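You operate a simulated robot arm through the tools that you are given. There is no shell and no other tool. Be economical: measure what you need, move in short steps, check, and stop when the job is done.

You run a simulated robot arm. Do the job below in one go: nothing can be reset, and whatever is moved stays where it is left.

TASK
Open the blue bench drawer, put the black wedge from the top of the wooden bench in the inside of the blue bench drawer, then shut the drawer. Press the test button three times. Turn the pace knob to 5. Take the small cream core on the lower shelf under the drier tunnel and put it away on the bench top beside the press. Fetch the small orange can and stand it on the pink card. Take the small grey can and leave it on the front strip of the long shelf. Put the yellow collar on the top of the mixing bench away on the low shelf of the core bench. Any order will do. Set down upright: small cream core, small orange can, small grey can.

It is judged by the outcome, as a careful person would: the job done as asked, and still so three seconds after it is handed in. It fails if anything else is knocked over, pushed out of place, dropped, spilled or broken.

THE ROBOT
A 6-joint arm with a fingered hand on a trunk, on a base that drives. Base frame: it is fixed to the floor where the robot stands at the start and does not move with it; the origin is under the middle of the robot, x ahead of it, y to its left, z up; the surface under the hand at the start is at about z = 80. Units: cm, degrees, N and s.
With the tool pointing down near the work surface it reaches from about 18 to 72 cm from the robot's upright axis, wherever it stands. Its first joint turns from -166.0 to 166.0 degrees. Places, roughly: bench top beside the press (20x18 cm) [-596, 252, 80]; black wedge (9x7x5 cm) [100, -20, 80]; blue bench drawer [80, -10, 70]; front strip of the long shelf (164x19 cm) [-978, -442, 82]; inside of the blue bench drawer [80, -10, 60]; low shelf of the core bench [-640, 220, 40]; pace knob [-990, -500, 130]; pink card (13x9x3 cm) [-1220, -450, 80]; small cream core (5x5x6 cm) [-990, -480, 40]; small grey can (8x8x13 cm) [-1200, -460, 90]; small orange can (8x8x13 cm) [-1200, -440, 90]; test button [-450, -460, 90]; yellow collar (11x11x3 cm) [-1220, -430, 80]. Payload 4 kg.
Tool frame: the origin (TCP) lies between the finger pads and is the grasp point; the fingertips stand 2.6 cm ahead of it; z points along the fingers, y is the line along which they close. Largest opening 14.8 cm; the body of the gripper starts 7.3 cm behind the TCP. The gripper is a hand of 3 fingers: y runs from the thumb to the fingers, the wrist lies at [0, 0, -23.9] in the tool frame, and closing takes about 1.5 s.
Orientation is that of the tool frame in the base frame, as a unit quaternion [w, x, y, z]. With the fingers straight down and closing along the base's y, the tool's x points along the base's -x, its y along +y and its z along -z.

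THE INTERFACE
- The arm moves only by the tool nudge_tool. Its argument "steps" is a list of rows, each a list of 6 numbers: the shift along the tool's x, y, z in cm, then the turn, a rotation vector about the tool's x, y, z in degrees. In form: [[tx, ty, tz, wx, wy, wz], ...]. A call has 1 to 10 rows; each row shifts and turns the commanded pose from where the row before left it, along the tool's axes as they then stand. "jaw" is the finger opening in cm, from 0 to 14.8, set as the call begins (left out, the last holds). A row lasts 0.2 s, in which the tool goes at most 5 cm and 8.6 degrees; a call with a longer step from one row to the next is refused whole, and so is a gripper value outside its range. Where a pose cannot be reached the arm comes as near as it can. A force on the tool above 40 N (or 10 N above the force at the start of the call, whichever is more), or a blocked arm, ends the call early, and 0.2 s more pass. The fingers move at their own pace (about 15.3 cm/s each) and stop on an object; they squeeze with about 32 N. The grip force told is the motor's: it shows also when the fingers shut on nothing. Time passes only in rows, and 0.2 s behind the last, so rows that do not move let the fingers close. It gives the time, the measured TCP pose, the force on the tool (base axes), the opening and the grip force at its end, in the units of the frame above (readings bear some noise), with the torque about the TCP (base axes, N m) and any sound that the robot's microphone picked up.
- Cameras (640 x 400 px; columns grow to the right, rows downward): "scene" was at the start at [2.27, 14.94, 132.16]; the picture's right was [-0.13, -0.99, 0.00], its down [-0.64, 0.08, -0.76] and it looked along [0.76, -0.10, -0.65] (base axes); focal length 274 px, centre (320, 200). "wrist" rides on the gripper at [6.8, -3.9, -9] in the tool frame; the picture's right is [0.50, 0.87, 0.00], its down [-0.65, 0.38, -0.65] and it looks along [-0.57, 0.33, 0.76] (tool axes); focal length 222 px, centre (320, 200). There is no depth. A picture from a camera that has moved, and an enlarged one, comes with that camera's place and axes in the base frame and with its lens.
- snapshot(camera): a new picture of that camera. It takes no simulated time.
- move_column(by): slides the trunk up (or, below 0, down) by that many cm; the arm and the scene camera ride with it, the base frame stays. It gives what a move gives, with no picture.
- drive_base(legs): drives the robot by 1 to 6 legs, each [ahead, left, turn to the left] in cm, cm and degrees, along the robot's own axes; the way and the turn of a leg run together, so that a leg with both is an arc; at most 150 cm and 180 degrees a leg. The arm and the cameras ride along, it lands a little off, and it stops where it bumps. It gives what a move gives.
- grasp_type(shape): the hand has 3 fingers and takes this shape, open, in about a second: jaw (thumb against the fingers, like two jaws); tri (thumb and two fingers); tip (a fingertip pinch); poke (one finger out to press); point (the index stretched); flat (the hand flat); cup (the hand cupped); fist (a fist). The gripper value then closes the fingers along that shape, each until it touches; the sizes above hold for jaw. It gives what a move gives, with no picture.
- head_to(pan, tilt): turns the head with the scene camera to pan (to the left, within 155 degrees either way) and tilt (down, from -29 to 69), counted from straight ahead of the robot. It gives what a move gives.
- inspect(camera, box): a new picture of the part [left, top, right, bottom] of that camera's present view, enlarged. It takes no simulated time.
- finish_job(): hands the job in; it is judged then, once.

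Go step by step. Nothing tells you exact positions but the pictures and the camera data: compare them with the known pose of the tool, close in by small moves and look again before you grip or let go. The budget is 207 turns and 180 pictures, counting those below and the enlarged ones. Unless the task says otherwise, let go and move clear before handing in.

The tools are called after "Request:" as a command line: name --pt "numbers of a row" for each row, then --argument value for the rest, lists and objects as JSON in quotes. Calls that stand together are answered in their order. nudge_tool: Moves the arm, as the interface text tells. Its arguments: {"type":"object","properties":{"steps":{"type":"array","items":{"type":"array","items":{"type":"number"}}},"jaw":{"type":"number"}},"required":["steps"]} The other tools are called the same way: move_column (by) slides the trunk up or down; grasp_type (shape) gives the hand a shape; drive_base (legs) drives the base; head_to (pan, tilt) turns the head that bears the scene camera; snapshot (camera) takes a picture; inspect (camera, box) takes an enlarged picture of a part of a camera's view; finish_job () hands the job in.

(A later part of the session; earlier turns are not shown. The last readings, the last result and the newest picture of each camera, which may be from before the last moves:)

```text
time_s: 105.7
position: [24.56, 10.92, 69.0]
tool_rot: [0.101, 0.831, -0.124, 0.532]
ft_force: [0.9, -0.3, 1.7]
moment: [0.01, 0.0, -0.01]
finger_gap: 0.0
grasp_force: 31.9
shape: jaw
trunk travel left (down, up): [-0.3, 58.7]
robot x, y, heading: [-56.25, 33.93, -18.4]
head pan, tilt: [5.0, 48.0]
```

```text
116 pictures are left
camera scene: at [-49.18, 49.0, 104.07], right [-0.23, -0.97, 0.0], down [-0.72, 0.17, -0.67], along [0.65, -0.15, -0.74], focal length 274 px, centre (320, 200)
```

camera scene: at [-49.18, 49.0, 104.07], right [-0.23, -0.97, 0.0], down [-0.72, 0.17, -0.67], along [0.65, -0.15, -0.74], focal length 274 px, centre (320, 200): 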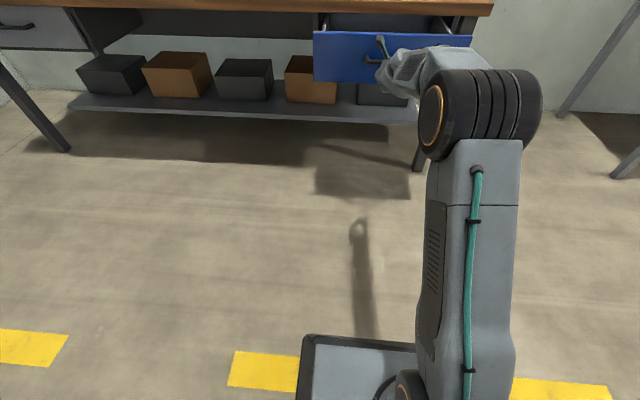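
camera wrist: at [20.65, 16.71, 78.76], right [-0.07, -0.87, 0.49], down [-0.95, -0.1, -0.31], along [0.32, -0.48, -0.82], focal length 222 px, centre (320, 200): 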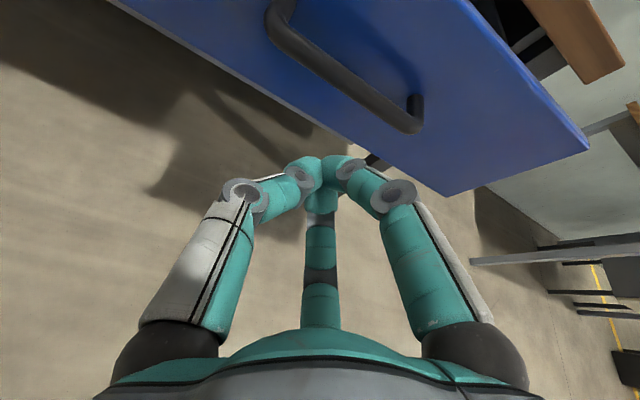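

Fist is just below bar height; I'll raise 1 cm and drive forward ~28 cm to push the drawer in.

Request:
nudge_tool --pt "1 0 -0.3 0 0 0" --pt "0 0 0 0 0 0"

Request:
drive_base --legs '[[27, 0, 0]]'

Request:
snapshot --camera "wrist"

Request:
snapshot --camera "scene"

```text
time_s: 106.3
position: [24.57, 10.89, 70.09]
tool_rot: [0.101, 0.832, -0.124, 0.531]
ft_force: [0.0, -0.1, 0.1]
moment: [-0.03, -0.02, -0.03]
finger_gap: 0.0
grasp_force: 31.7
shape: jaw
trunk travel left (down, up): [-0.3, 58.7]
robot x, y, heading: [-56.09, 33.79, -18.2]
head pan, tilt: [5.0, 48.0]
```

```text
time_s: 108.2
position: [50.26, 2.21, 70.0]
tool_rot: [0.102, 0.831, -0.126, 0.531]
ft_force: [0.0, 0.8, -0.1]
moment: [0.01, 0.0, -0.01]
finger_gap: 0.0
grasp_force: 32.6
shape: jaw
trunk travel left (down, up): [-0.3, 58.7]
robot x, y, heading: [-30.76, 24.97, -18.3]
head pan, tilt: [5.0, 48.0]
```

```text
115 pictures are left
camera wrist: at [46.52, 7.99, 79.86], right [-0.07, -0.87, 0.49], down [-0.95, -0.09, -0.31], along [0.32, -0.48, -0.82], focal length 222 px, centre (320, 200)
```

wrist: 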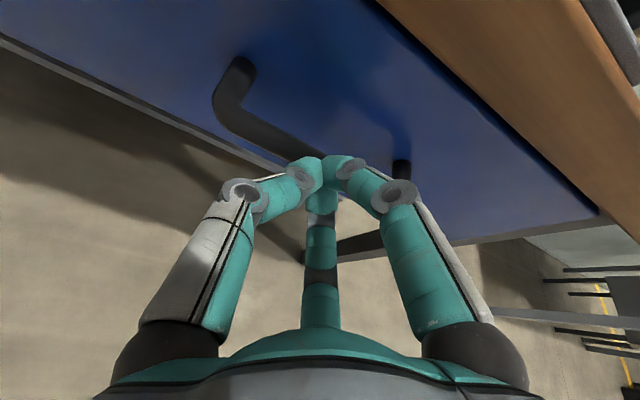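

```text
114 pictures are left
camera scene: at [-23.37, 40.43, 104.07], right [-0.23, -0.97, 0.0], down [-0.72, 0.17, -0.67], along [0.65, -0.16, -0.74], focal length 274 px, centre (320, 200)
```

scene: 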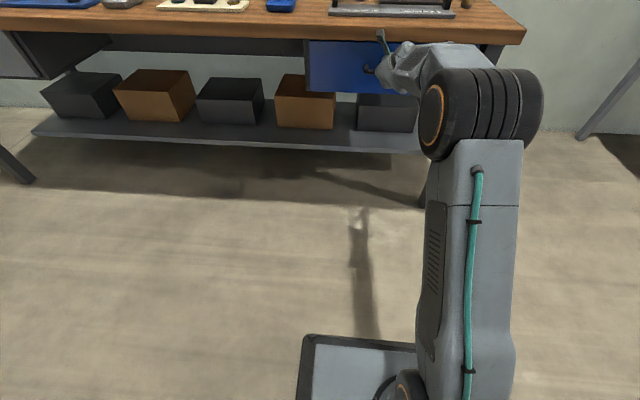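

About 4 cm remain. The wrist camera stays clear of the bench edge, so I continue pushing gently.

Request:
drive_base --legs '[[3.5, 0, 0]]'

Request:
snapshot --camera "wrist"

Request:
inspect --camera "scene" --box '[280, 0, 540, 130]'

```text
time_s: 109.1
position: [52.92, 1.3, 70.2]
tool_rot: [0.102, 0.832, -0.127, 0.531]
ft_force: [-9.9, 2.3, 3.8]
moment: [0.07, 0.07, -0.05]
finger_gap: 0.03
grasp_force: 31.6
shape: jaw
trunk travel left (down, up): [-0.3, 58.7]
robot x, y, heading: [-27.6, 24.11, -18.6]
head pan, tilt: [5.0, 48.0]
stopped in leg 1: the force on the tool passed its limit at 65 N (the readings are from after the stop); the commanded pose is now the measured one
```

```text
113 pictures are left
camera wrist: at [49.26, 7.14, 80.01], right [-0.07, -0.87, 0.48], down [-0.95, -0.09, -0.31], along [0.32, -0.48, -0.82], focal length 222 px, centre (320, 200)
```

wrist: 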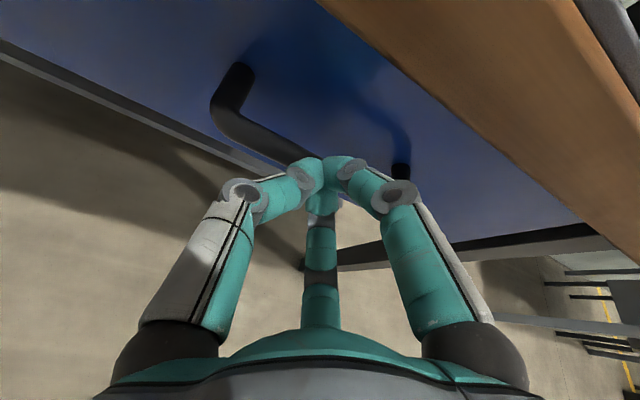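

```text
2.46 times, centred on (410, 65) of scene
camera zoom: at [-20.57, 39.49, 104.07], right [-0.23, -0.97, 0.0], down [-0.72, 0.17, -0.67], along [0.65, -0.16, -0.74], focal length 675 px, centre (98, 532)
```

zoom: 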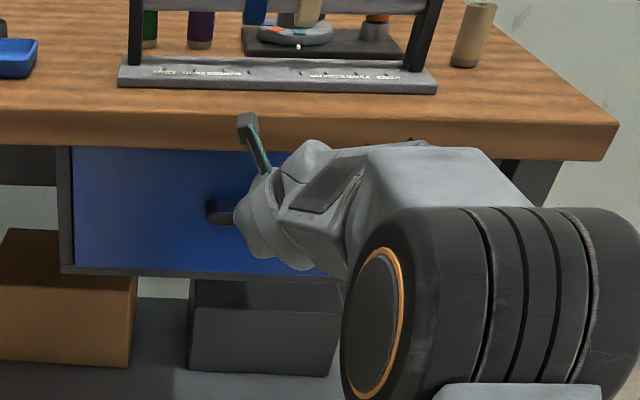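

The push met a firm stop — the drawer appears shut. I'll back off and verify.

Request:
drive_base --legs '[[-20, 0, 0]]'

Request:
head_to --pan 0 --tilt 30

Request:
move_column --by 35

Request:
snapshot --camera "scene"

Request:
snapshot --camera "wrist"

```text
time_s: 110.7
position: [33.82, 7.86, 70.03]
tool_rot: [0.102, 0.832, -0.127, 0.531]
ft_force: [-0.2, -0.3, 1.8]
moment: [0.01, -0.01, 0.0]
finger_gap: 0.0
grasp_force: 32.1
shape: jaw
trunk travel left (down, up): [-0.3, 58.7]
robot x, y, heading: [-46.8, 30.58, -18.2]
head pan, tilt: [5.0, 48.0]
```

```text
time_s: 111.5
position: [33.72, 7.87, 70.06]
tool_rot: [0.102, 0.832, -0.127, 0.531]
ft_force: [0.4, 0.3, -0.4]
moment: [-0.02, 0.0, 0.01]
finger_gap: 0.0
grasp_force: 32.1
shape: jaw
trunk travel left (down, up): [-0.3, 58.7]
robot x, y, heading: [-47.03, 30.62, -18.5]
head pan, tilt: [0.0, 30.0]
```

```text
time_s: 115.0
position: [33.85, 7.87, 105.05]
tool_rot: [0.102, 0.832, -0.127, 0.53]
ft_force: [-0.2, -0.1, -0.5]
moment: [0.01, 0.01, 0.01]
finger_gap: 0.0
grasp_force: 32.2
shape: jaw
trunk travel left (down, up): [-35.3, 23.7]
robot x, y, heading: [-46.75, 30.86, -18.4]
head pan, tilt: [0.0, 30.0]
```

```text
111 pictures are left
camera scene: at [-38.92, 44.87, 141.75], right [-0.32, -0.95, 0.0], down [-0.47, 0.16, -0.87], along [0.82, -0.27, -0.5], focal length 274 px, centre (320, 200)
```

scene: 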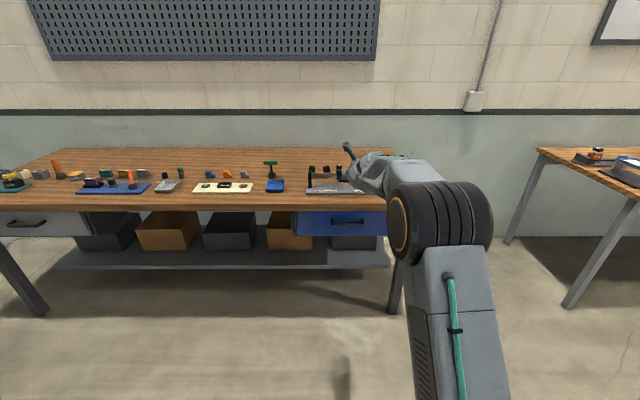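

```text
110 pictures are left
camera wrist: at [30.02, 13.6, 114.9], right [-0.07, -0.87, 0.48], down [-0.95, -0.09, -0.31], along [0.31, -0.48, -0.82], focal length 222 px, centre (320, 200)
```

wrist: 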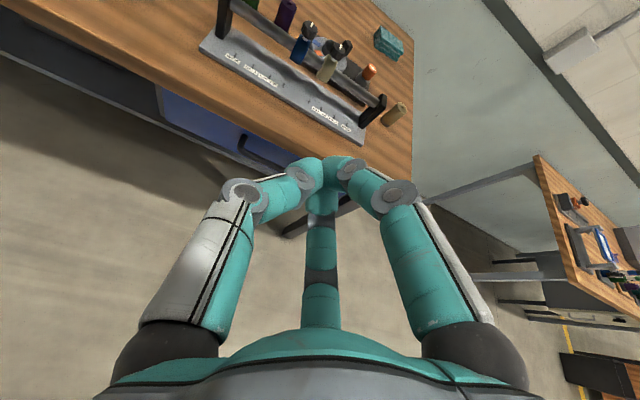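

The drawer is shut flush and the rest is undisturbed. I'll return the hand to vertical, tuck it in, and look around for the way to the test button at about [-450, -460].

Request:
nudge_tool --pt "-3.42 0 -0.25 0 -8.2 0" --pt "-3.42 0 -0.25 0 -8.2 0" --pt "-3.42 0 -0.25 0 -8.2 0" --pt "-3.42 0 -0.25 0 -8.2 0" --pt "-3.42 0 -0.25 0 -8.2 0" --pt "-3.42 0 -0.25 0 -8.2 0" --pt "-3.42 0 -0.25 0 -8.2 0" --pt "-3.42 0 -0.25 0 -8.2 0" --pt "-4 0 -2 0 0 0" --pt "-4 0 -2 0 0 0"

Request:
head_to --pan -100 --tilt 12

Request:
snapshot --camera "scene"

Request:
head_to --pan -155 --tilt 12

Request:
snapshot --camera "scene"

Request:
head_to --pan 140 --tilt 12

Request:
snapshot --camera "scene"

```text
time_s: 117.2
position: [5.2, 17.13, 94.98]
tool_rot: [0.016, 0.987, -0.162, -0.005]
ft_force: [0.4, -0.2, -0.1]
moment: [0.0, -0.01, -0.01]
finger_gap: 0.01
grasp_force: 32.4
shape: jaw
trunk travel left (down, up): [-35.3, 23.7]
robot x, y, heading: [-46.64, 30.85, -18.5]
head pan, tilt: [0.0, 30.0]
```

```text
time_s: 118.9
position: [5.23, 17.02, 95.19]
tool_rot: [0.016, 0.987, -0.161, -0.005]
ft_force: [-0.1, -0.7, -0.4]
moment: [0.01, -0.02, -0.02]
finger_gap: 0.01
grasp_force: 32.2
shape: jaw
trunk travel left (down, up): [-35.3, 23.7]
robot x, y, heading: [-46.98, 30.64, -18.4]
head pan, tilt: [-100.0, 12.0]
```

```text
109 pictures are left
camera scene: at [-51.94, 39.52, 144.66], right [-0.88, 0.47, 0.0], down [0.1, 0.18, -0.98], along [-0.46, -0.86, -0.21], focal length 274 px, centre (320, 200)
```

scene: 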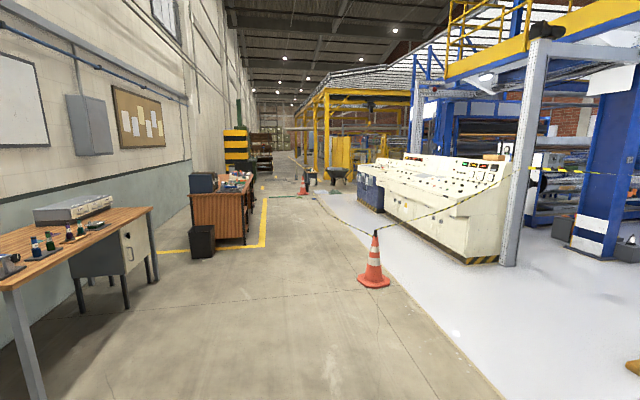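

```text
time_s: 120.2
position: [5.25, 16.99, 95.14]
tool_rot: [0.016, 0.987, -0.161, -0.006]
ft_force: [-0.4, 0.1, -0.4]
moment: [0.01, -0.04, 0.01]
finger_gap: 0.0
grasp_force: 32.4
shape: jaw
trunk travel left (down, up): [-35.3, 23.7]
robot x, y, heading: [-46.89, 30.55, -18.1]
head pan, tilt: [-154.7, 12.0]
```

```text
108 pictures are left
camera scene: at [-56.77, 46.59, 144.66], right [-0.12, 0.99, 0.0], down [0.21, 0.03, -0.98], along [-0.97, -0.12, -0.21], focal length 274 px, centre (320, 200)
```

scene: 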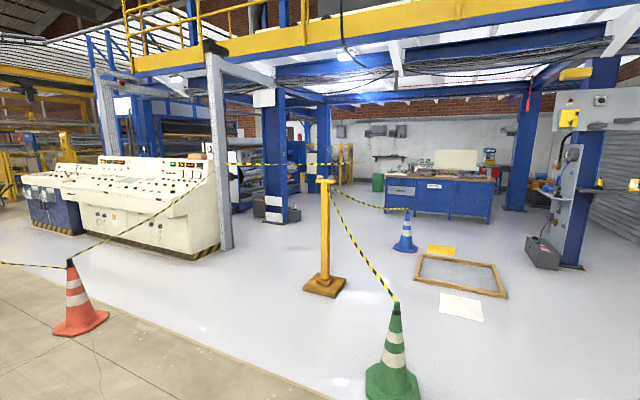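

```text
time_s: 124.2
position: [5.34, 17.03, 95.12]
tool_rot: [0.017, 0.987, -0.161, -0.005]
ft_force: [-0.4, 0.2, -0.5]
moment: [0.01, -0.05, -0.05]
finger_gap: 0.0
grasp_force: 31.9
shape: jaw
trunk travel left (down, up): [-35.3, 23.7]
robot x, y, heading: [-46.49, 30.58, -18.4]
head pan, tilt: [140.0, 12.0]
```

```text
107 pictures are left
camera scene: at [-52.4, 55.66, 144.66], right [0.85, 0.52, 0.0], down [0.11, -0.18, -0.98], along [-0.51, 0.83, -0.21], focal length 274 px, centre (320, 200)
```

scene: 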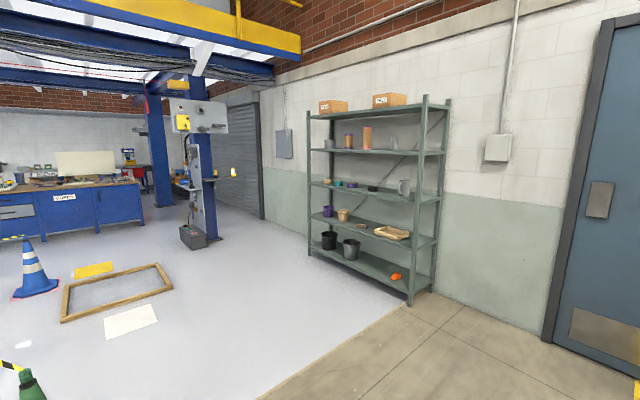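

Blue cabinet beside the cream console is probably where the test button is. I'll zoom to see the barrier tape and cones along the way.

Request:
head_to --pan -110 --tilt 12

Request:
inspect --camera "scene" --box '[180, 120, 400, 300]'

Request:
inspect --camera "scene" --box '[380, 120, 600, 300]'

```text
time_s: 127.7
position: [5.32, 17.12, 95.11]
tool_rot: [0.017, 0.987, -0.161, -0.006]
ft_force: [0.4, 0.0, -0.3]
moment: [-0.01, 0.02, -0.02]
finger_gap: 0.0
grasp_force: 32.2
shape: jaw
trunk travel left (down, up): [-35.3, 23.7]
robot x, y, heading: [-46.92, 30.28, -18.4]
head pan, tilt: [-110.0, 12.0]
```

```text
2.22 times, centred on (290, 210) of scene
camera zoom: at [-53.3, 40.41, 144.66], right [-0.78, 0.62, 0.0], down [0.13, 0.16, -0.98], along [-0.61, -0.77, -0.21], focal length 610 px, centre (387, 178)
```

zoom: 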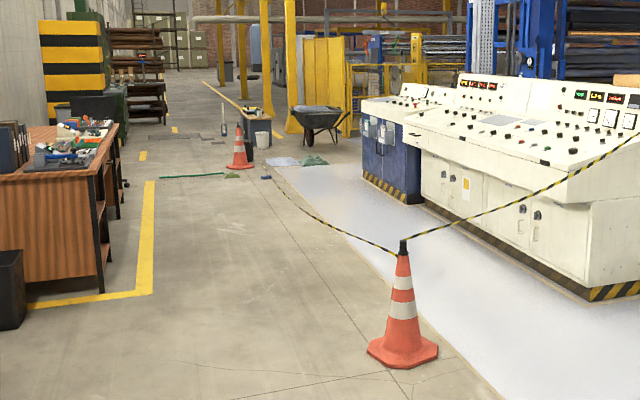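

```text
2.22 times, centred on (490, 210) of scene
camera zoom: at [-53.3, 40.41, 144.66], right [-0.78, 0.62, 0.0], down [0.13, 0.16, -0.98], along [-0.61, -0.77, -0.21], focal length 610 px, centre (-58, 178)
```

zoom: 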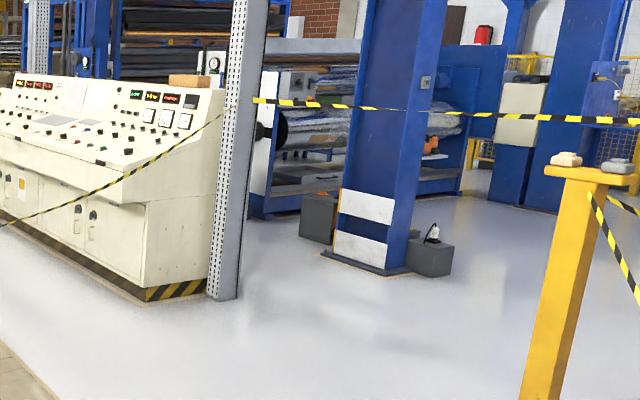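

There's a route down the aisle: past the red cone at ≈[-225,-163], then around the fallen tape end near [-370,-573]. I'll drive in stages.

Request:
drive_base --legs '[[0, 0, -96], [100, 0, 0], [99, 0, 5]]'

Request:
head_to --pan 0 --tilt 20

Request:
snapshot --camera "scene"

```text
time_s: 141.7
position: [-142.55, -202.62, 95.22]
tool_rot: [-0.008, -0.575, 0.818, 0.016]
ft_force: [0.4, -0.3, 0.8]
moment: [-0.01, 0.06, -0.01]
finger_gap: 0.0
grasp_force: 32.1
shape: jaw
trunk travel left (down, up): [-35.3, 23.7]
robot x, y, heading: [-127.48, -151.18, -109.5]
head pan, tilt: [-110.0, 12.0]
```

```text
time_s: 143.6
position: [-142.47, -202.67, 95.23]
tool_rot: [-0.008, -0.575, 0.818, 0.016]
ft_force: [0.7, 0.2, -0.2]
moment: [0.0, 0.0, 0.02]
finger_gap: 0.0
grasp_force: 32.1
shape: jaw
trunk travel left (down, up): [-35.3, 23.7]
robot x, y, heading: [-127.43, -151.05, -109.7]
head pan, tilt: [0.0, 20.0]
```

```text
104 pictures are left
camera scene: at [-113.83, -159.58, 143.36], right [-0.94, 0.34, 0.0], down [0.12, 0.32, -0.94], along [-0.32, -0.88, -0.34], focal length 274 px, centre (320, 200)
```

scene: 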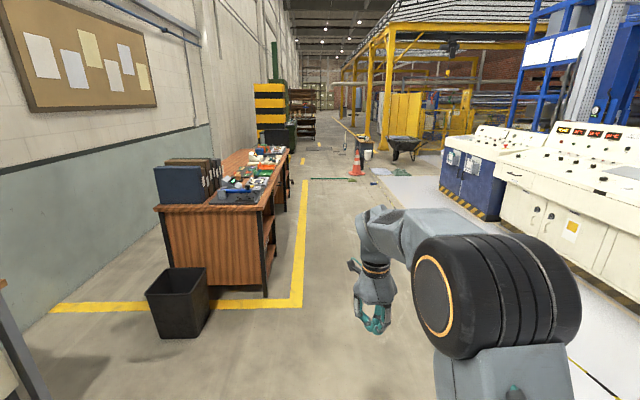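

Clear ahead; continue down the aisle.

Request:
drive_base --legs '[[140, 0, 0], [120, 0, 0]]'

Request:
head_to --pan -20 --tilt 30

Request:
snapshot --camera "scene"

Request:
head_to --pan -75 --tilt 25

Request:
snapshot --camera "scene"

```text
time_s: 156.3
position: [-231.9, -448.86, 95.19]
tool_rot: [-0.008, -0.573, 0.819, 0.015]
ft_force: [0.3, 0.7, 0.1]
moment: [0.01, -0.02, -0.02]
finger_gap: 0.0
grasp_force: 31.9
shape: jaw
trunk travel left (down, up): [-35.3, 23.7]
robot x, y, heading: [-216.89, -397.26, -109.9]
head pan, tilt: [0.0, 20.0]
```

```text
time_s: 157.2
position: [-232.08, -448.9, 95.14]
tool_rot: [-0.007, -0.573, 0.82, 0.015]
ft_force: [0.1, 0.1, 1.0]
moment: [0.0, -0.01, -0.02]
finger_gap: 0.0
grasp_force: 32.2
shape: jaw
trunk travel left (down, up): [-35.3, 23.7]
robot x, y, heading: [-216.89, -397.06, -109.8]
head pan, tilt: [-20.0, 30.0]
```

```text
103 pictures are left
camera scene: at [-205.71, -404.09, 141.76], right [-0.77, 0.64, 0.0], down [0.32, 0.38, -0.87], along [-0.56, -0.66, -0.5], focal length 274 px, centre (320, 200)
```

scene: 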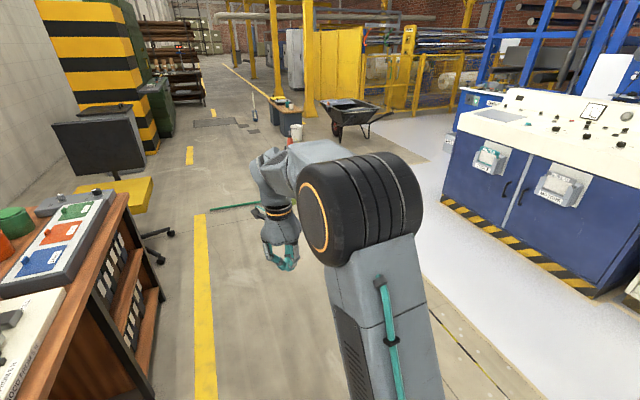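

```text
time_s: 158.4
position: [-232.0, -448.81, 95.14]
tool_rot: [-0.007, -0.573, 0.819, 0.016]
ft_force: [-0.7, -0.6, -0.2]
moment: [0.02, -0.01, -0.01]
finger_gap: 0.01
grasp_force: 31.6
shape: jaw
trunk travel left (down, up): [-35.3, 23.7]
robot x, y, heading: [-216.92, -397.46, -110.0]
head pan, tilt: [-75.0, 25.0]
```

```text
102 pictures are left
camera scene: at [-209.09, -396.37, 142.55], right [0.09, 1.0, 0.0], down [0.42, -0.04, -0.91], along [-0.9, 0.08, -0.42], focal length 274 px, centre (320, 200)
```

scene: 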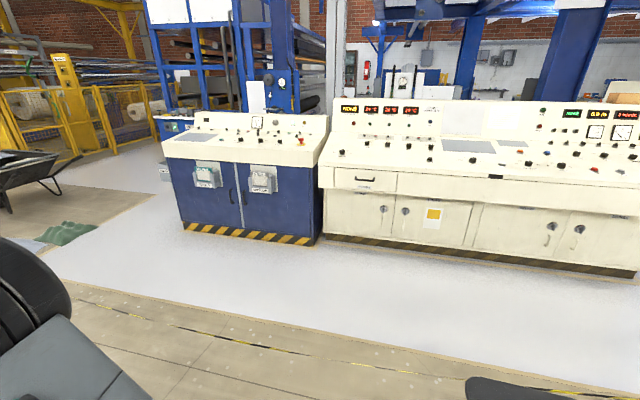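

I can see the console and the blue cabinet with controls. Zooming on the controls near the expected button position.

Request:
inspect --camera "scene" --box '[150, 95, 340, 205]'

Request:
inspect --camera "scene" --box '[0, 200, 330, 400]'

```text
3.37 times, centred on (245, 150) of scene
camera zoom: at [-209.09, -396.37, 142.55], right [0.09, 1.0, 0.0], down [0.42, -0.04, -0.91], along [-0.9, 0.08, -0.42], focal length 924 px, centre (573, 368)
```

zoom: 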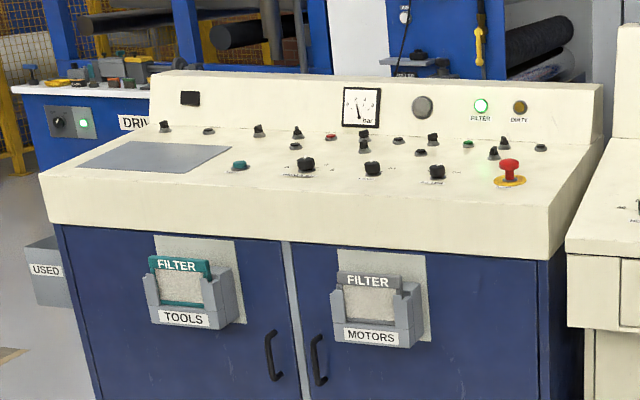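

```text
1.94 times, centred on (165, 300) of scene
camera zoom: at [-209.09, -396.37, 142.55], right [0.09, 1.0, 0.0], down [0.42, -0.04, -0.91], along [-0.9, 0.08, -0.42], focal length 532 px, centre (621, 6)
```

zoom: 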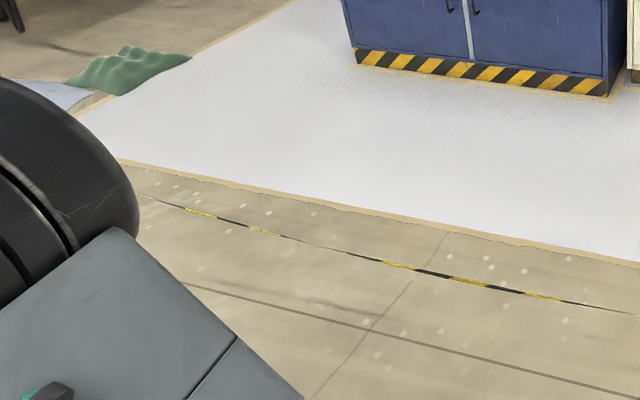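

The teal button sits exactly where the test button is given: ≈[-450,-461,91] on the cabinet's panel. The cabinet faces yaw ≈163°, so I'll turn to face it and move in front.

Request:
drive_base --legs '[[0, 0, -87], [75, 0, 0], [0, 129, 0]]'

Request:
head_to --pan 10 --tilt 35

Request:
snapshot --camera "scene"

```text
time_s: 172.3
position: [-378.22, -488.32, 95.15]
tool_rot: [0.005, 0.151, 0.988, 0.017]
ft_force: [0.2, -1.4, -0.7]
moment: [0.01, 0.01, 0.04]
finger_gap: 0.0
grasp_force: 32.1
shape: jaw
trunk travel left (down, up): [-35.3, 23.7]
robot x, y, heading: [-326.07, -500.75, 162.9]
head pan, tilt: [-75.0, 25.0]
```

```text
time_s: 173.9
position: [-378.32, -488.26, 95.12]
tool_rot: [0.005, 0.151, 0.988, 0.016]
ft_force: [0.2, 0.6, 0.6]
moment: [-0.01, 0.0, 0.01]
finger_gap: 0.0
grasp_force: 32.2
shape: jaw
trunk travel left (down, up): [-35.3, 23.7]
robot x, y, heading: [-326.0, -501.03, 163.1]
head pan, tilt: [10.0, 35.0]
```

```text
99 pictures are left
camera scene: at [-333.88, -516.9, 140.97], right [0.13, 0.99, 0.0], down [0.57, -0.07, -0.82], along [-0.81, 0.1, -0.57], focal length 274 px, centre (320, 200)
```

scene: 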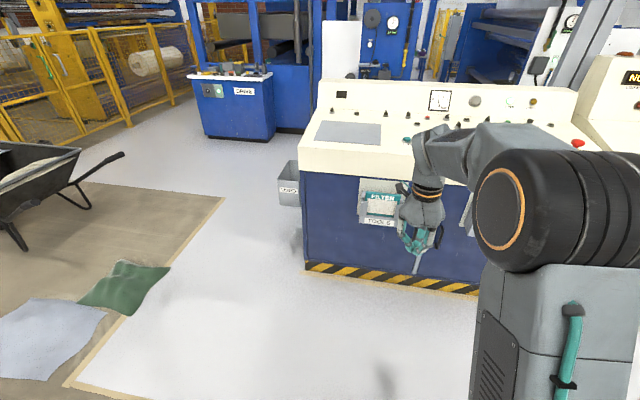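

I'm facing the cabinet. Zooming on the teal button and its label.

Request:
inspect --camera "scene" --box '[310, 80, 500, 190]'

Request:
nudge_tool --pt "0 0 -4 0 0 0" --pt "0 0 -4 0 0 0" --pt "0 0 -4 0 0 0" --pt "0 0 -3 0 0 0"

Request:
snapshot --camera "wrist"

```text
3.37 times, centred on (405, 135) of scene
camera zoom: at [-333.88, -516.9, 140.97], right [0.13, 0.99, 0.0], down [0.57, -0.07, -0.82], along [-0.81, 0.1, -0.57], focal length 924 px, centre (34, 419)
```

zoom: 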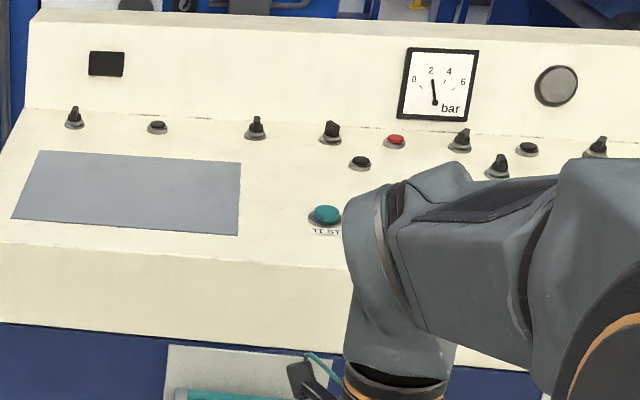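

```text
time_s: 174.9
position: [-378.41, -488.92, 109.88]
tool_rot: [0.005, 0.151, 0.988, 0.017]
ft_force: [0.0, -0.5, 0.3]
moment: [-0.02, -0.01, -0.02]
finger_gap: 0.0
grasp_force: 31.7
shape: jaw
trunk travel left (down, up): [-35.3, 23.7]
robot x, y, heading: [-325.87, -500.73, 162.9]
head pan, tilt: [10.0, 35.0]
```

```text
97 pictures are left
camera wrist: at [-386.19, -490.82, 118.91], right [-0.22, 0.98, 0.03], down [0.73, 0.14, 0.67], along [0.65, 0.17, -0.74], focal length 222 px, centre (320, 200)
```

wrist: 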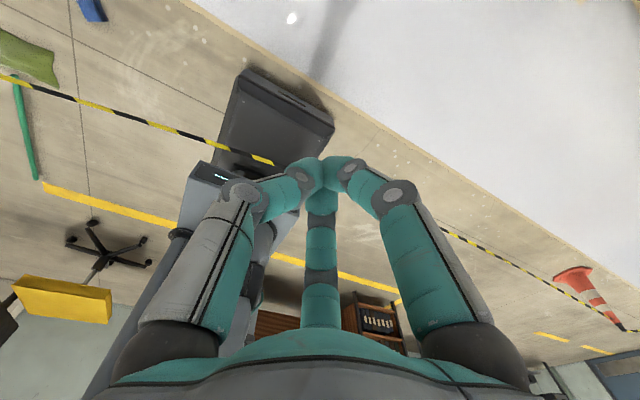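

It's labelled TEST, at ≈[-450.8, -461, 90.5]. I'll drive in 74 cm with the hand raised.

Request:
drive_base --legs '[[74, 0, 0]]'

Request:
snapshot --camera "scene"

Request:
snapshot --camera "wrist"

```text
time_s: 178.9
position: [-450.01, -466.28, 109.92]
tool_rot: [0.005, 0.154, 0.988, 0.017]
ft_force: [-0.4, 0.5, -0.6]
moment: [0.04, 0.0, 0.02]
finger_gap: 0.02
grasp_force: 32.0
shape: jaw
trunk travel left (down, up): [-35.3, 23.7]
robot x, y, heading: [-397.56, -478.63, 162.4]
head pan, tilt: [10.0, 35.0]
```

```text
96 pictures are left
camera scene: at [-405.59, -494.5, 140.97], right [0.13, 0.99, 0.0], down [0.57, -0.07, -0.82], along [-0.81, 0.11, -0.57], focal length 274 px, centre (320, 200)
```

scene: 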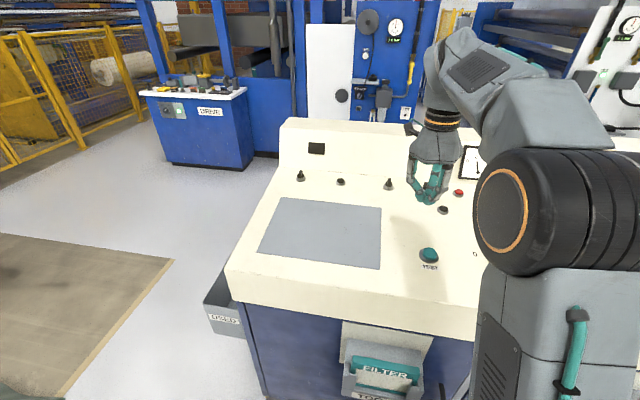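

```text
95 pictures are left
camera wrist: at [-457.75, -468.09, 118.86], right [-0.21, 0.98, 0.03], down [0.73, 0.14, 0.67], along [0.65, 0.16, -0.74], focal length 222 px, centre (320, 200)
```

wrist: 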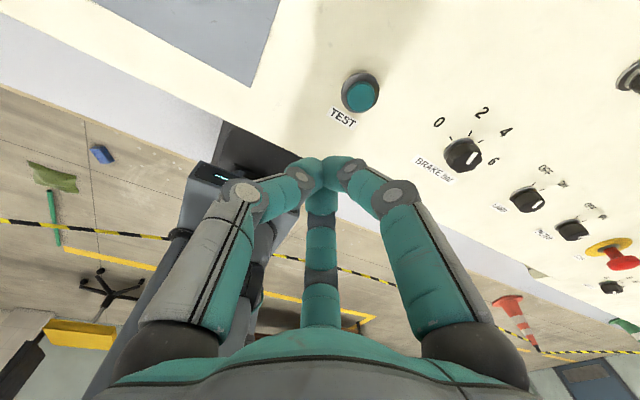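

Button confirmed by both cameras at ≈[-450.6,-460.8]. I'll move over it and descend most of the way.

Request:
nudge_tool --pt "1.2 2.2 0 0 0 0" --pt "1.15 2.2 0 0 0 0" --pt "0 0 4 0 0 0" --pt "0 0 4 0 0 0" --pt "0 0 4 0 0 0" --pt "0 0 1.5 0 0 0" --pt "0 0 0 0 0 0"

Request:
snapshot --camera "wrist"

Request:
inspect --camera "scene" --box '[360, 180, 500, 290]'

```text
time_s: 180.5
position: [-450.75, -460.75, 96.35]
tool_rot: [0.005, 0.153, 0.988, 0.017]
ft_force: [0.4, -0.1, -0.4]
moment: [0.02, -0.02, -0.02]
finger_gap: 0.0
grasp_force: 32.2
shape: jaw
trunk travel left (down, up): [-35.3, 23.7]
robot x, y, heading: [-397.55, -478.39, 162.5]
head pan, tilt: [10.0, 35.0]
```

```text
94 pictures are left
camera wrist: at [-458.47, -462.62, 105.37], right [-0.21, 0.98, 0.03], down [0.73, 0.14, 0.67], along [0.65, 0.16, -0.74], focal length 222 px, centre (320, 200)
```

wrist: 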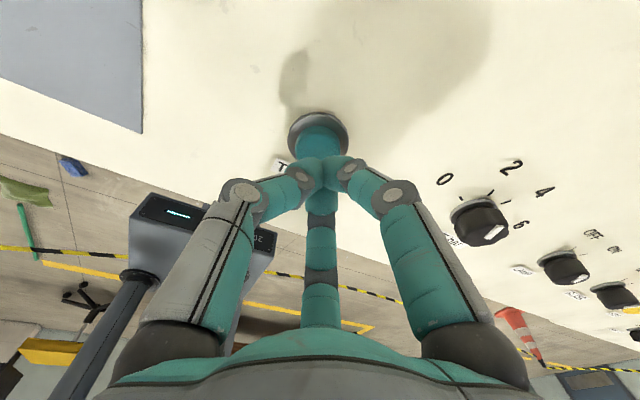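

```text
3.64 times, centred on (430, 235) of scene
camera zoom: at [-405.6, -494.49, 140.97], right [0.13, 0.99, 0.0], down [0.57, -0.07, -0.82], along [-0.81, 0.11, -0.57], focal length 997 px, centre (-80, 73)
```

zoom: 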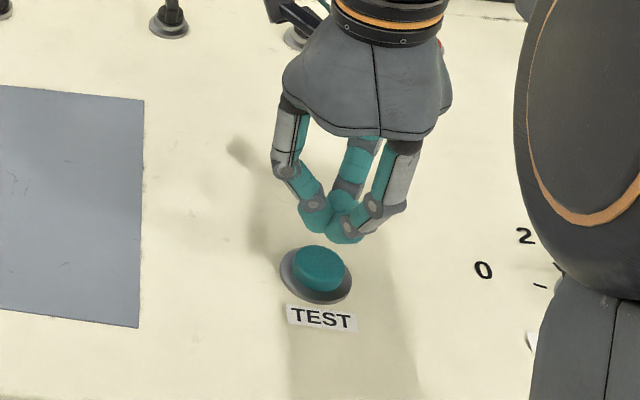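

The fingertips are centred over the button. First press: slow descent, watching for sound and force.

Request:
nudge_tool --pt "0 0 1 0 0 0" --pt "0 0 1 0 0 0" --pt "0 0 0.5 0 0 0" --pt "0 0 0.4 0 0 0" --pt "0 0 0.4 0 0 0"

```text
time_s: 181.7
position: [-450.66, -460.61, 93.36]
tool_rot: [0.005, 0.154, 0.988, 0.017]
ft_force: [-1.6, -1.3, 4.5]
moment: [-0.01, 0.03, -0.02]
finger_gap: 0.0
grasp_force: 31.7
shape: jaw
trunk travel left (down, up): [-35.3, 23.7]
robot x, y, heading: [-397.3, -478.38, 162.6]
head pan, tilt: [10.0, 35.0]
heard: click
```

One click heard. I'll lift and repeat.

Request:
nudge_tool --pt "0 0 -1.5 0 0 0" --pt "0 0 -1.5 0 0 0" --pt "0 0 0 0 0 0" --pt "0 0 0 0 0 0"

Request:
nudge_tool --pt "0 0 1 0 0 0" --pt "0 0 1 0 0 0" --pt "0 0 0.6 0 0 0" --pt "0 0 0.5 0 0 0" --pt "0 0 0 0 0 0"

Request:
nudge_tool --pt "0 0 -1.5 0 0 0" --pt "0 0 -1.6 0 0 0" --pt "0 0 0 0 0 0" --pt "0 0 0 0 0 0"

```text
time_s: 182.7
position: [-450.67, -460.87, 96.37]
tool_rot: [0.006, 0.154, 0.988, 0.017]
ft_force: [0.6, -0.9, 0.2]
moment: [-0.02, -0.01, -0.01]
finger_gap: 0.0
grasp_force: 31.5
shape: jaw
trunk travel left (down, up): [-35.3, 23.7]
robot x, y, heading: [-397.85, -478.36, 162.8]
head pan, tilt: [10.0, 35.0]
```

```text
time_s: 183.9
position: [-450.67, -460.65, 93.23]
tool_rot: [0.004, 0.154, 0.988, 0.018]
ft_force: [-1.4, 1.0, 12.5]
moment: [0.05, 0.09, 0.01]
finger_gap: 0.0
grasp_force: 31.9
shape: jaw
trunk travel left (down, up): [-35.3, 23.7]
robot x, y, heading: [-398.06, -478.35, 162.6]
head pan, tilt: [10.0, 35.0]
heard: click
```

```text
time_s: 184.9
position: [-450.65, -460.9, 96.2]
tool_rot: [0.006, 0.154, 0.988, 0.017]
ft_force: [-0.7, 0.3, -0.1]
moment: [0.02, -0.01, -0.02]
finger_gap: 0.0
grasp_force: 32.2
shape: jaw
trunk travel left (down, up): [-35.3, 23.7]
robot x, y, heading: [-397.58, -478.5, 162.3]
head pan, tilt: [10.0, 35.0]
```

Two clicks so far. Third press, then lift well clear.

Request:
nudge_tool --pt "0 0 1 0 0 0" --pt "0 0 1 0 0 0" --pt "0 0 0.5 0 0 0" --pt "0 0 0.5 0 0 0" --pt "0 0 0 0 0 0"

Request:
nudge_tool --pt "0 0 -2 0 0 0" --pt "0 0 -4 0 0 0" --pt "0 0 -4 0 0 0" --pt "0 0 -4 0 0 0" --pt "0 0 -4 0 0 0" --pt "0 0 0 0 0 0"

Request:
drive_base --legs '[[-78, 0, 0]]'

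Request:
head_to --pan 70 --tilt 15

Request:
snapshot --camera "scene"

```text
time_s: 186.1
position: [-450.84, -460.76, 93.25]
tool_rot: [0.005, 0.153, 0.988, 0.017]
ft_force: [0.0, 0.5, 4.5]
moment: [0.08, 0.06, -0.02]
finger_gap: 0.0
grasp_force: 31.7
shape: jaw
trunk travel left (down, up): [-35.3, 23.7]
robot x, y, heading: [-397.46, -478.31, 162.4]
head pan, tilt: [10.0, 35.0]
heard: click
```

```text
time_s: 187.5
position: [-451.0, -461.25, 111.23]
tool_rot: [0.005, 0.155, 0.988, 0.017]
ft_force: [-0.1, -0.2, -0.1]
moment: [0.01, -0.02, 0.02]
finger_gap: 0.03
grasp_force: 31.8
shape: jaw
trunk travel left (down, up): [-35.3, 23.7]
robot x, y, heading: [-397.39, -478.28, 162.8]
head pan, tilt: [10.0, 35.0]
```

```text
time_s: 191.7
position: [-377.8, -484.06, 111.28]
tool_rot: [0.006, 0.162, 0.987, 0.016]
ft_force: [0.2, 0.6, 0.3]
moment: [0.01, -0.03, -0.01]
finger_gap: 0.0
grasp_force: 31.6
shape: jaw
trunk travel left (down, up): [-35.3, 23.7]
robot x, y, heading: [-324.68, -502.26, 161.3]
head pan, tilt: [10.0, 35.0]
```

```text
time_s: 193.0
position: [-377.87, -484.06, 111.26]
tool_rot: [0.004, 0.163, 0.987, 0.016]
ft_force: [-1.0, -1.0, 0.7]
moment: [-0.02, -0.01, 0.02]
finger_gap: 0.0
grasp_force: 32.1
shape: jaw
trunk travel left (down, up): [-35.3, 23.7]
robot x, y, heading: [-324.65, -502.28, 161.2]
head pan, tilt: [70.0, 15.0]
```

```text
92 pictures are left
camera scene: at [-330.11, -526.66, 144.17], right [-0.78, 0.62, 0.0], down [0.16, 0.2, -0.97], along [-0.6, -0.76, -0.26], focal length 274 px, centre (320, 200)
```

scene: 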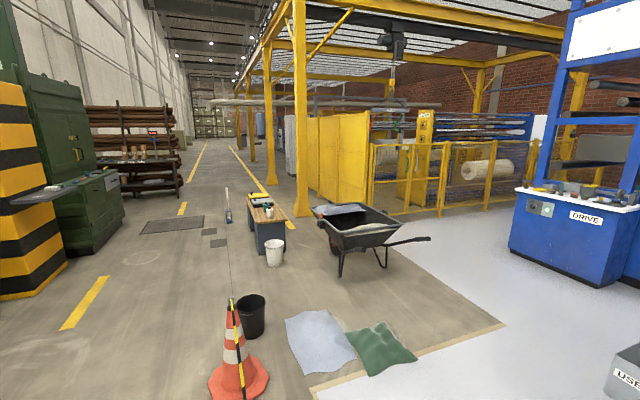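

Three clicks done. Next the area around x≈-990 to -1220: I'll look that way.

Request:
head_to --pan 25 --tilt 8

Request:
snapshot --camera "scene"

Request:
inspect --camera "scene" --box '[200, 120, 400, 250]'

```text
time_s: 194.1
position: [-377.8, -484.02, 111.21]
tool_rot: [0.006, 0.163, 0.987, 0.017]
ft_force: [0.5, 1.1, -0.2]
moment: [-0.01, 0.01, -0.01]
finger_gap: 0.01
grasp_force: 32.7
shape: jaw
trunk travel left (down, up): [-35.3, 23.7]
robot x, y, heading: [-324.81, -502.38, 161.4]
head pan, tilt: [25.0, 8.0]
```

```text
91 pictures are left
camera scene: at [-333.49, -520.41, 145.31], right [-0.11, 0.99, 0.0], down [0.14, 0.02, -0.99], along [-0.98, -0.11, -0.14], focal length 274 px, centre (320, 200)
```

scene: 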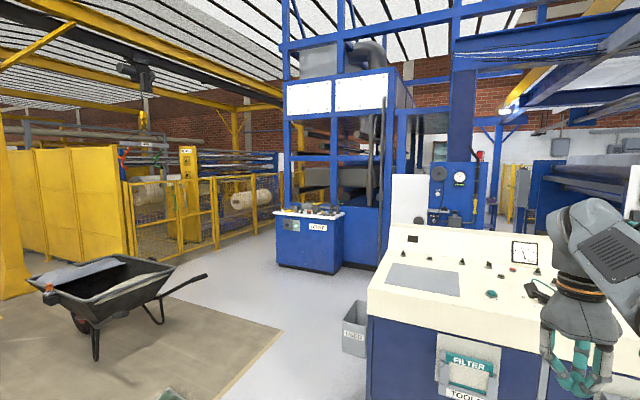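

```text
3.08 times, centred on (300, 185) of scene
camera zoom: at [-333.49, -520.41, 145.31], right [-0.11, 0.99, 0.0], down [0.14, 0.02, -0.99], along [-0.98, -0.11, -0.14], focal length 844 px, centre (382, 246)
```

zoom: 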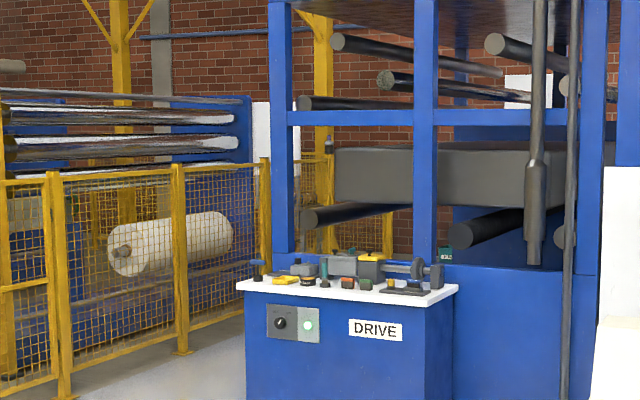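

The target area lies behind the blue machine with the DRIVE cabinet; a passage runs left of that cabinet. I'll thread between the console, bin, cloths and wheelbarrow in short legs.

Request:
drive_base --legs '[[0, 0, 34], [0, 22, 0], [83, 0, 0]]'

Request:
head_to --pan 0 --tilt 25

Request:
snapshot --camera "scene"

```text
time_s: 201.5
position: [-454.25, -558.7, 111.19]
tool_rot: [0.0, -0.125, 0.992, 0.017]
ft_force: [-0.4, 0.1, 0.6]
moment: [0.01, 0.01, -0.04]
finger_gap: 0.01
grasp_force: 31.8
shape: jaw
trunk travel left (down, up): [-35.3, 23.7]
robot x, y, heading: [-399.87, -544.87, -165.3]
head pan, tilt: [25.0, 8.0]
```

```text
time_s: 202.3
position: [-454.33, -558.67, 111.24]
tool_rot: [0.0, -0.125, 0.992, 0.017]
ft_force: [0.1, -0.2, 0.9]
moment: [0.0, -0.01, 0.02]
finger_gap: 0.0
grasp_force: 32.0
shape: jaw
trunk travel left (down, up): [-35.3, 23.7]
robot x, y, heading: [-400.09, -544.56, -165.4]
head pan, tilt: [0.0, 25.0]
```

```text
89 pictures are left
camera scene: at [-399.2, -561.29, 142.56], right [-0.25, 0.97, 0.0], down [0.41, 0.11, -0.91], along [-0.88, -0.23, -0.42], focal length 274 px, centre (320, 200)
```

scene: 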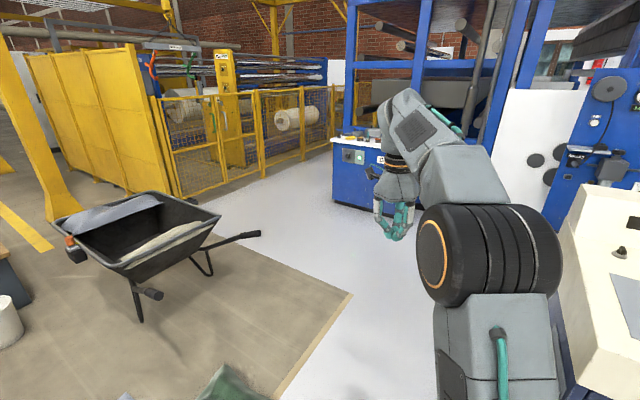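

Path ahead is as planned. Proceeding.

Request:
drive_base --legs '[[70, -2, 0], [95, 0, 0], [30, 0, 0]]'

Request:
head_to --pan 10 --tilt 20

Request:
snapshot --camera "scene"

```text
time_s: 212.4
position: [-644.45, -605.76, 111.29]
tool_rot: [0.0, -0.125, 0.992, 0.017]
ft_force: [0.7, 0.0, -0.8]
moment: [-0.03, 0.02, 0.0]
finger_gap: 0.0
grasp_force: 31.9
shape: jaw
trunk travel left (down, up): [-35.3, 23.7]
robot x, y, heading: [-589.85, -591.91, -165.2]
head pan, tilt: [0.0, 25.0]
```

```text
time_s: 213.2
position: [-644.52, -605.64, 111.17]
tool_rot: [0.0, -0.125, 0.992, 0.017]
ft_force: [-0.1, 0.2, -0.1]
moment: [0.01, 0.0, 0.02]
finger_gap: 0.0
grasp_force: 32.1
shape: jaw
trunk travel left (down, up): [-35.3, 23.7]
robot x, y, heading: [-590.22, -591.68, -165.4]
head pan, tilt: [10.0, 20.0]
```

```text
88 pictures are left
camera scene: at [-588.9, -609.89, 143.36], right [-0.41, 0.91, 0.0], down [0.31, 0.14, -0.94], along [-0.86, -0.39, -0.34], focal length 274 px, centre (320, 200)
```

scene: 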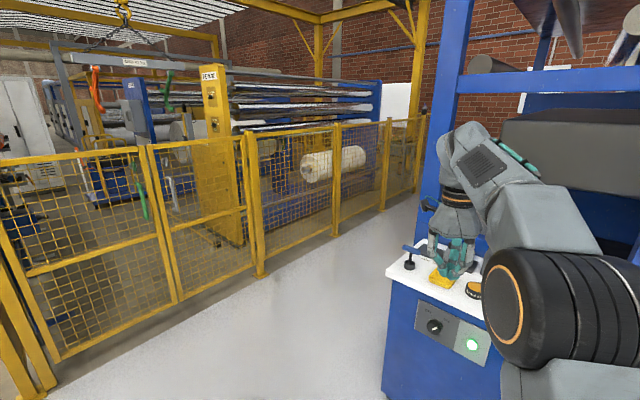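

There's a ~125 cm passage between the fence and the cabinet. I'll turn parallel to the fence, sidestep left, and go through.

Request:
drive_base --legs '[[0, 0, -31], [0, 124, 0], [70, 0, 0]]'

Request:
head_to --pan -15 --tilt 18

Request:
snapshot --camera "scene"

```text
time_s: 224.4
position: [-745.79, -678.44, 111.22]
tool_rot: [0.005, 0.135, 0.991, 0.017]
ft_force: [-0.8, -0.1, -0.3]
moment: [0.0, -0.02, -0.03]
finger_gap: 0.0
grasp_force: 31.9
shape: jaw
trunk travel left (down, up): [-35.3, 23.7]
robot x, y, heading: [-691.78, -693.69, 164.6]
head pan, tilt: [10.0, 20.0]
```

```text
time_s: 225.3
position: [-745.74, -678.49, 111.28]
tool_rot: [0.004, 0.136, 0.991, 0.016]
ft_force: [-0.3, -0.2, 0.2]
moment: [-0.01, 0.04, -0.05]
finger_gap: 0.0
grasp_force: 32.0
shape: jaw
trunk travel left (down, up): [-35.3, 23.7]
robot x, y, heading: [-691.76, -693.76, 164.6]
head pan, tilt: [-15.0, 18.0]
```

```text
87 pictures are left
camera scene: at [-698.42, -706.06, 143.68], right [0.51, 0.86, 0.0], down [0.27, -0.16, -0.95], along [-0.82, 0.48, -0.31], focal length 274 px, centre (320, 200)
```

scene: 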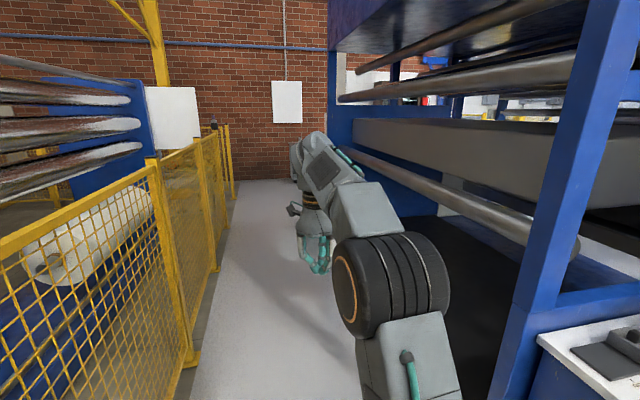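

Corridor is clear to the brick wall. Driving on, trimming the heading by 3° to the right.

Request:
drive_base --legs '[[0, 0, -3], [140, 0, 0], [130, 0, 0]]'

Request:
head_to --pan -40 --tilt 18

Request:
snapshot --camera "scene"

```text
time_s: 238.7
position: [-1002.01, -599.78, 111.18]
tool_rot: [0.005, 0.136, 0.991, 0.017]
ft_force: [-0.2, -0.3, -0.3]
moment: [0.0, -0.02, 0.05]
finger_gap: 0.02
grasp_force: 32.2
shape: jaw
trunk travel left (down, up): [-35.3, 23.7]
robot x, y, heading: [-947.99, -614.55, 164.8]
head pan, tilt: [-15.0, 18.0]
```

```text
time_s: 239.6
position: [-1001.84, -599.86, 111.23]
tool_rot: [0.005, 0.135, 0.991, 0.017]
ft_force: [0.1, 0.3, 0.3]
moment: [-0.02, -0.04, 0.0]
finger_gap: 0.0
grasp_force: 32.1
shape: jaw
trunk travel left (down, up): [-35.3, 23.7]
robot x, y, heading: [-948.03, -614.89, 164.5]
head pan, tilt: [-40.0, 18.0]
```

```text
86 pictures are left
camera scene: at [-951.88, -624.44, 143.69], right [0.82, 0.57, 0.0], down [0.18, -0.25, -0.95], along [-0.54, 0.78, -0.31], focal length 274 px, centre (320, 200)
```

scene: 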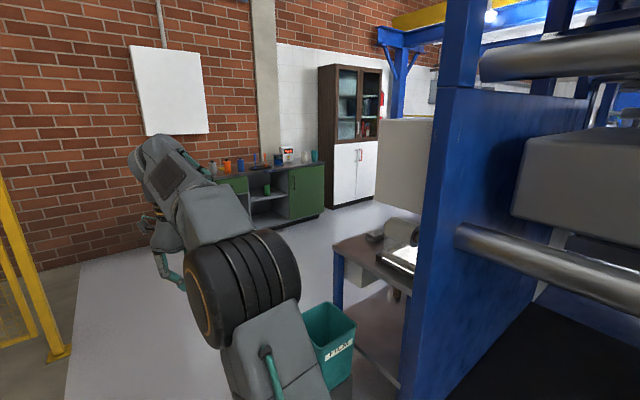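

I see the green mixing bench with cans by the brick wall, and the drier tunnel table with a lower shelf on the right. Moving ahead 75 cm for a better view.

Request:
drive_base --legs '[[75, 0, 0]]'

Request:
head_to --pan -40 --tilt 28

Request:
snapshot --camera "scene"

Request:
head_to --pan -105 --tilt 28

Request:
snapshot --camera "scene"

```text
time_s: 243.7
position: [-1074.71, -579.43, 111.27]
tool_rot: [0.005, 0.137, 0.99, 0.016]
ft_force: [-1.1, 0.8, 0.3]
moment: [0.0, 0.01, 0.0]
finger_gap: 0.0
grasp_force: 31.5
shape: jaw
trunk travel left (down, up): [-35.3, 23.7]
robot x, y, heading: [-1020.85, -594.68, 164.2]
head pan, tilt: [-40.0, 18.0]
```

```text
time_s: 244.4
position: [-1074.72, -579.46, 111.19]
tool_rot: [0.006, 0.138, 0.99, 0.017]
ft_force: [0.0, -0.6, -0.4]
moment: [-0.02, 0.01, 0.03]
finger_gap: 0.02
grasp_force: 32.0
shape: jaw
trunk travel left (down, up): [-35.3, 23.7]
robot x, y, heading: [-1020.71, -594.64, 164.1]
head pan, tilt: [-40.0, 28.0]
```

```text
85 pictures are left
camera scene: at [-1024.61, -604.41, 142.08], right [0.82, 0.57, 0.0], down [0.27, -0.39, -0.88], along [-0.5, 0.73, -0.47], focal length 274 px, centre (320, 200)
```

scene: 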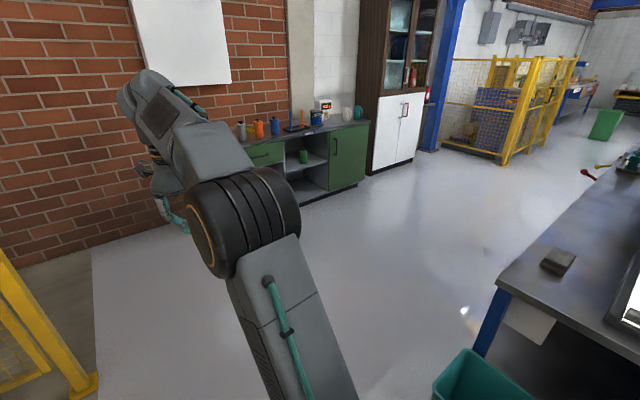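

```text
time_s: 245.8
position: [-1074.74, -579.49, 111.23]
tool_rot: [0.005, 0.137, 0.99, 0.017]
ft_force: [0.1, 0.4, 0.8]
moment: [-0.03, 0.02, 0.0]
finger_gap: 0.0
grasp_force: 32.3
shape: jaw
trunk travel left (down, up): [-35.3, 23.7]
robot x, y, heading: [-1021.14, -594.74, 164.2]
head pan, tilt: [-105.0, 28.0]
```

```text
84 pictures are left
camera scene: at [-1014.82, -604.08, 142.07], right [0.86, -0.51, 0.0], down [-0.24, -0.4, -0.88], along [0.45, 0.76, -0.47], focal length 274 px, centre (320, 200)
```

scene: 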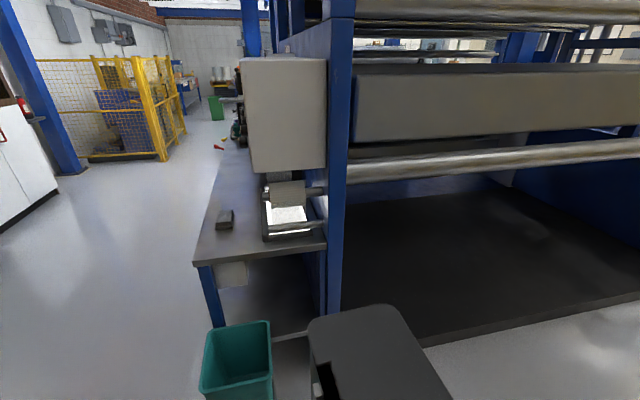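

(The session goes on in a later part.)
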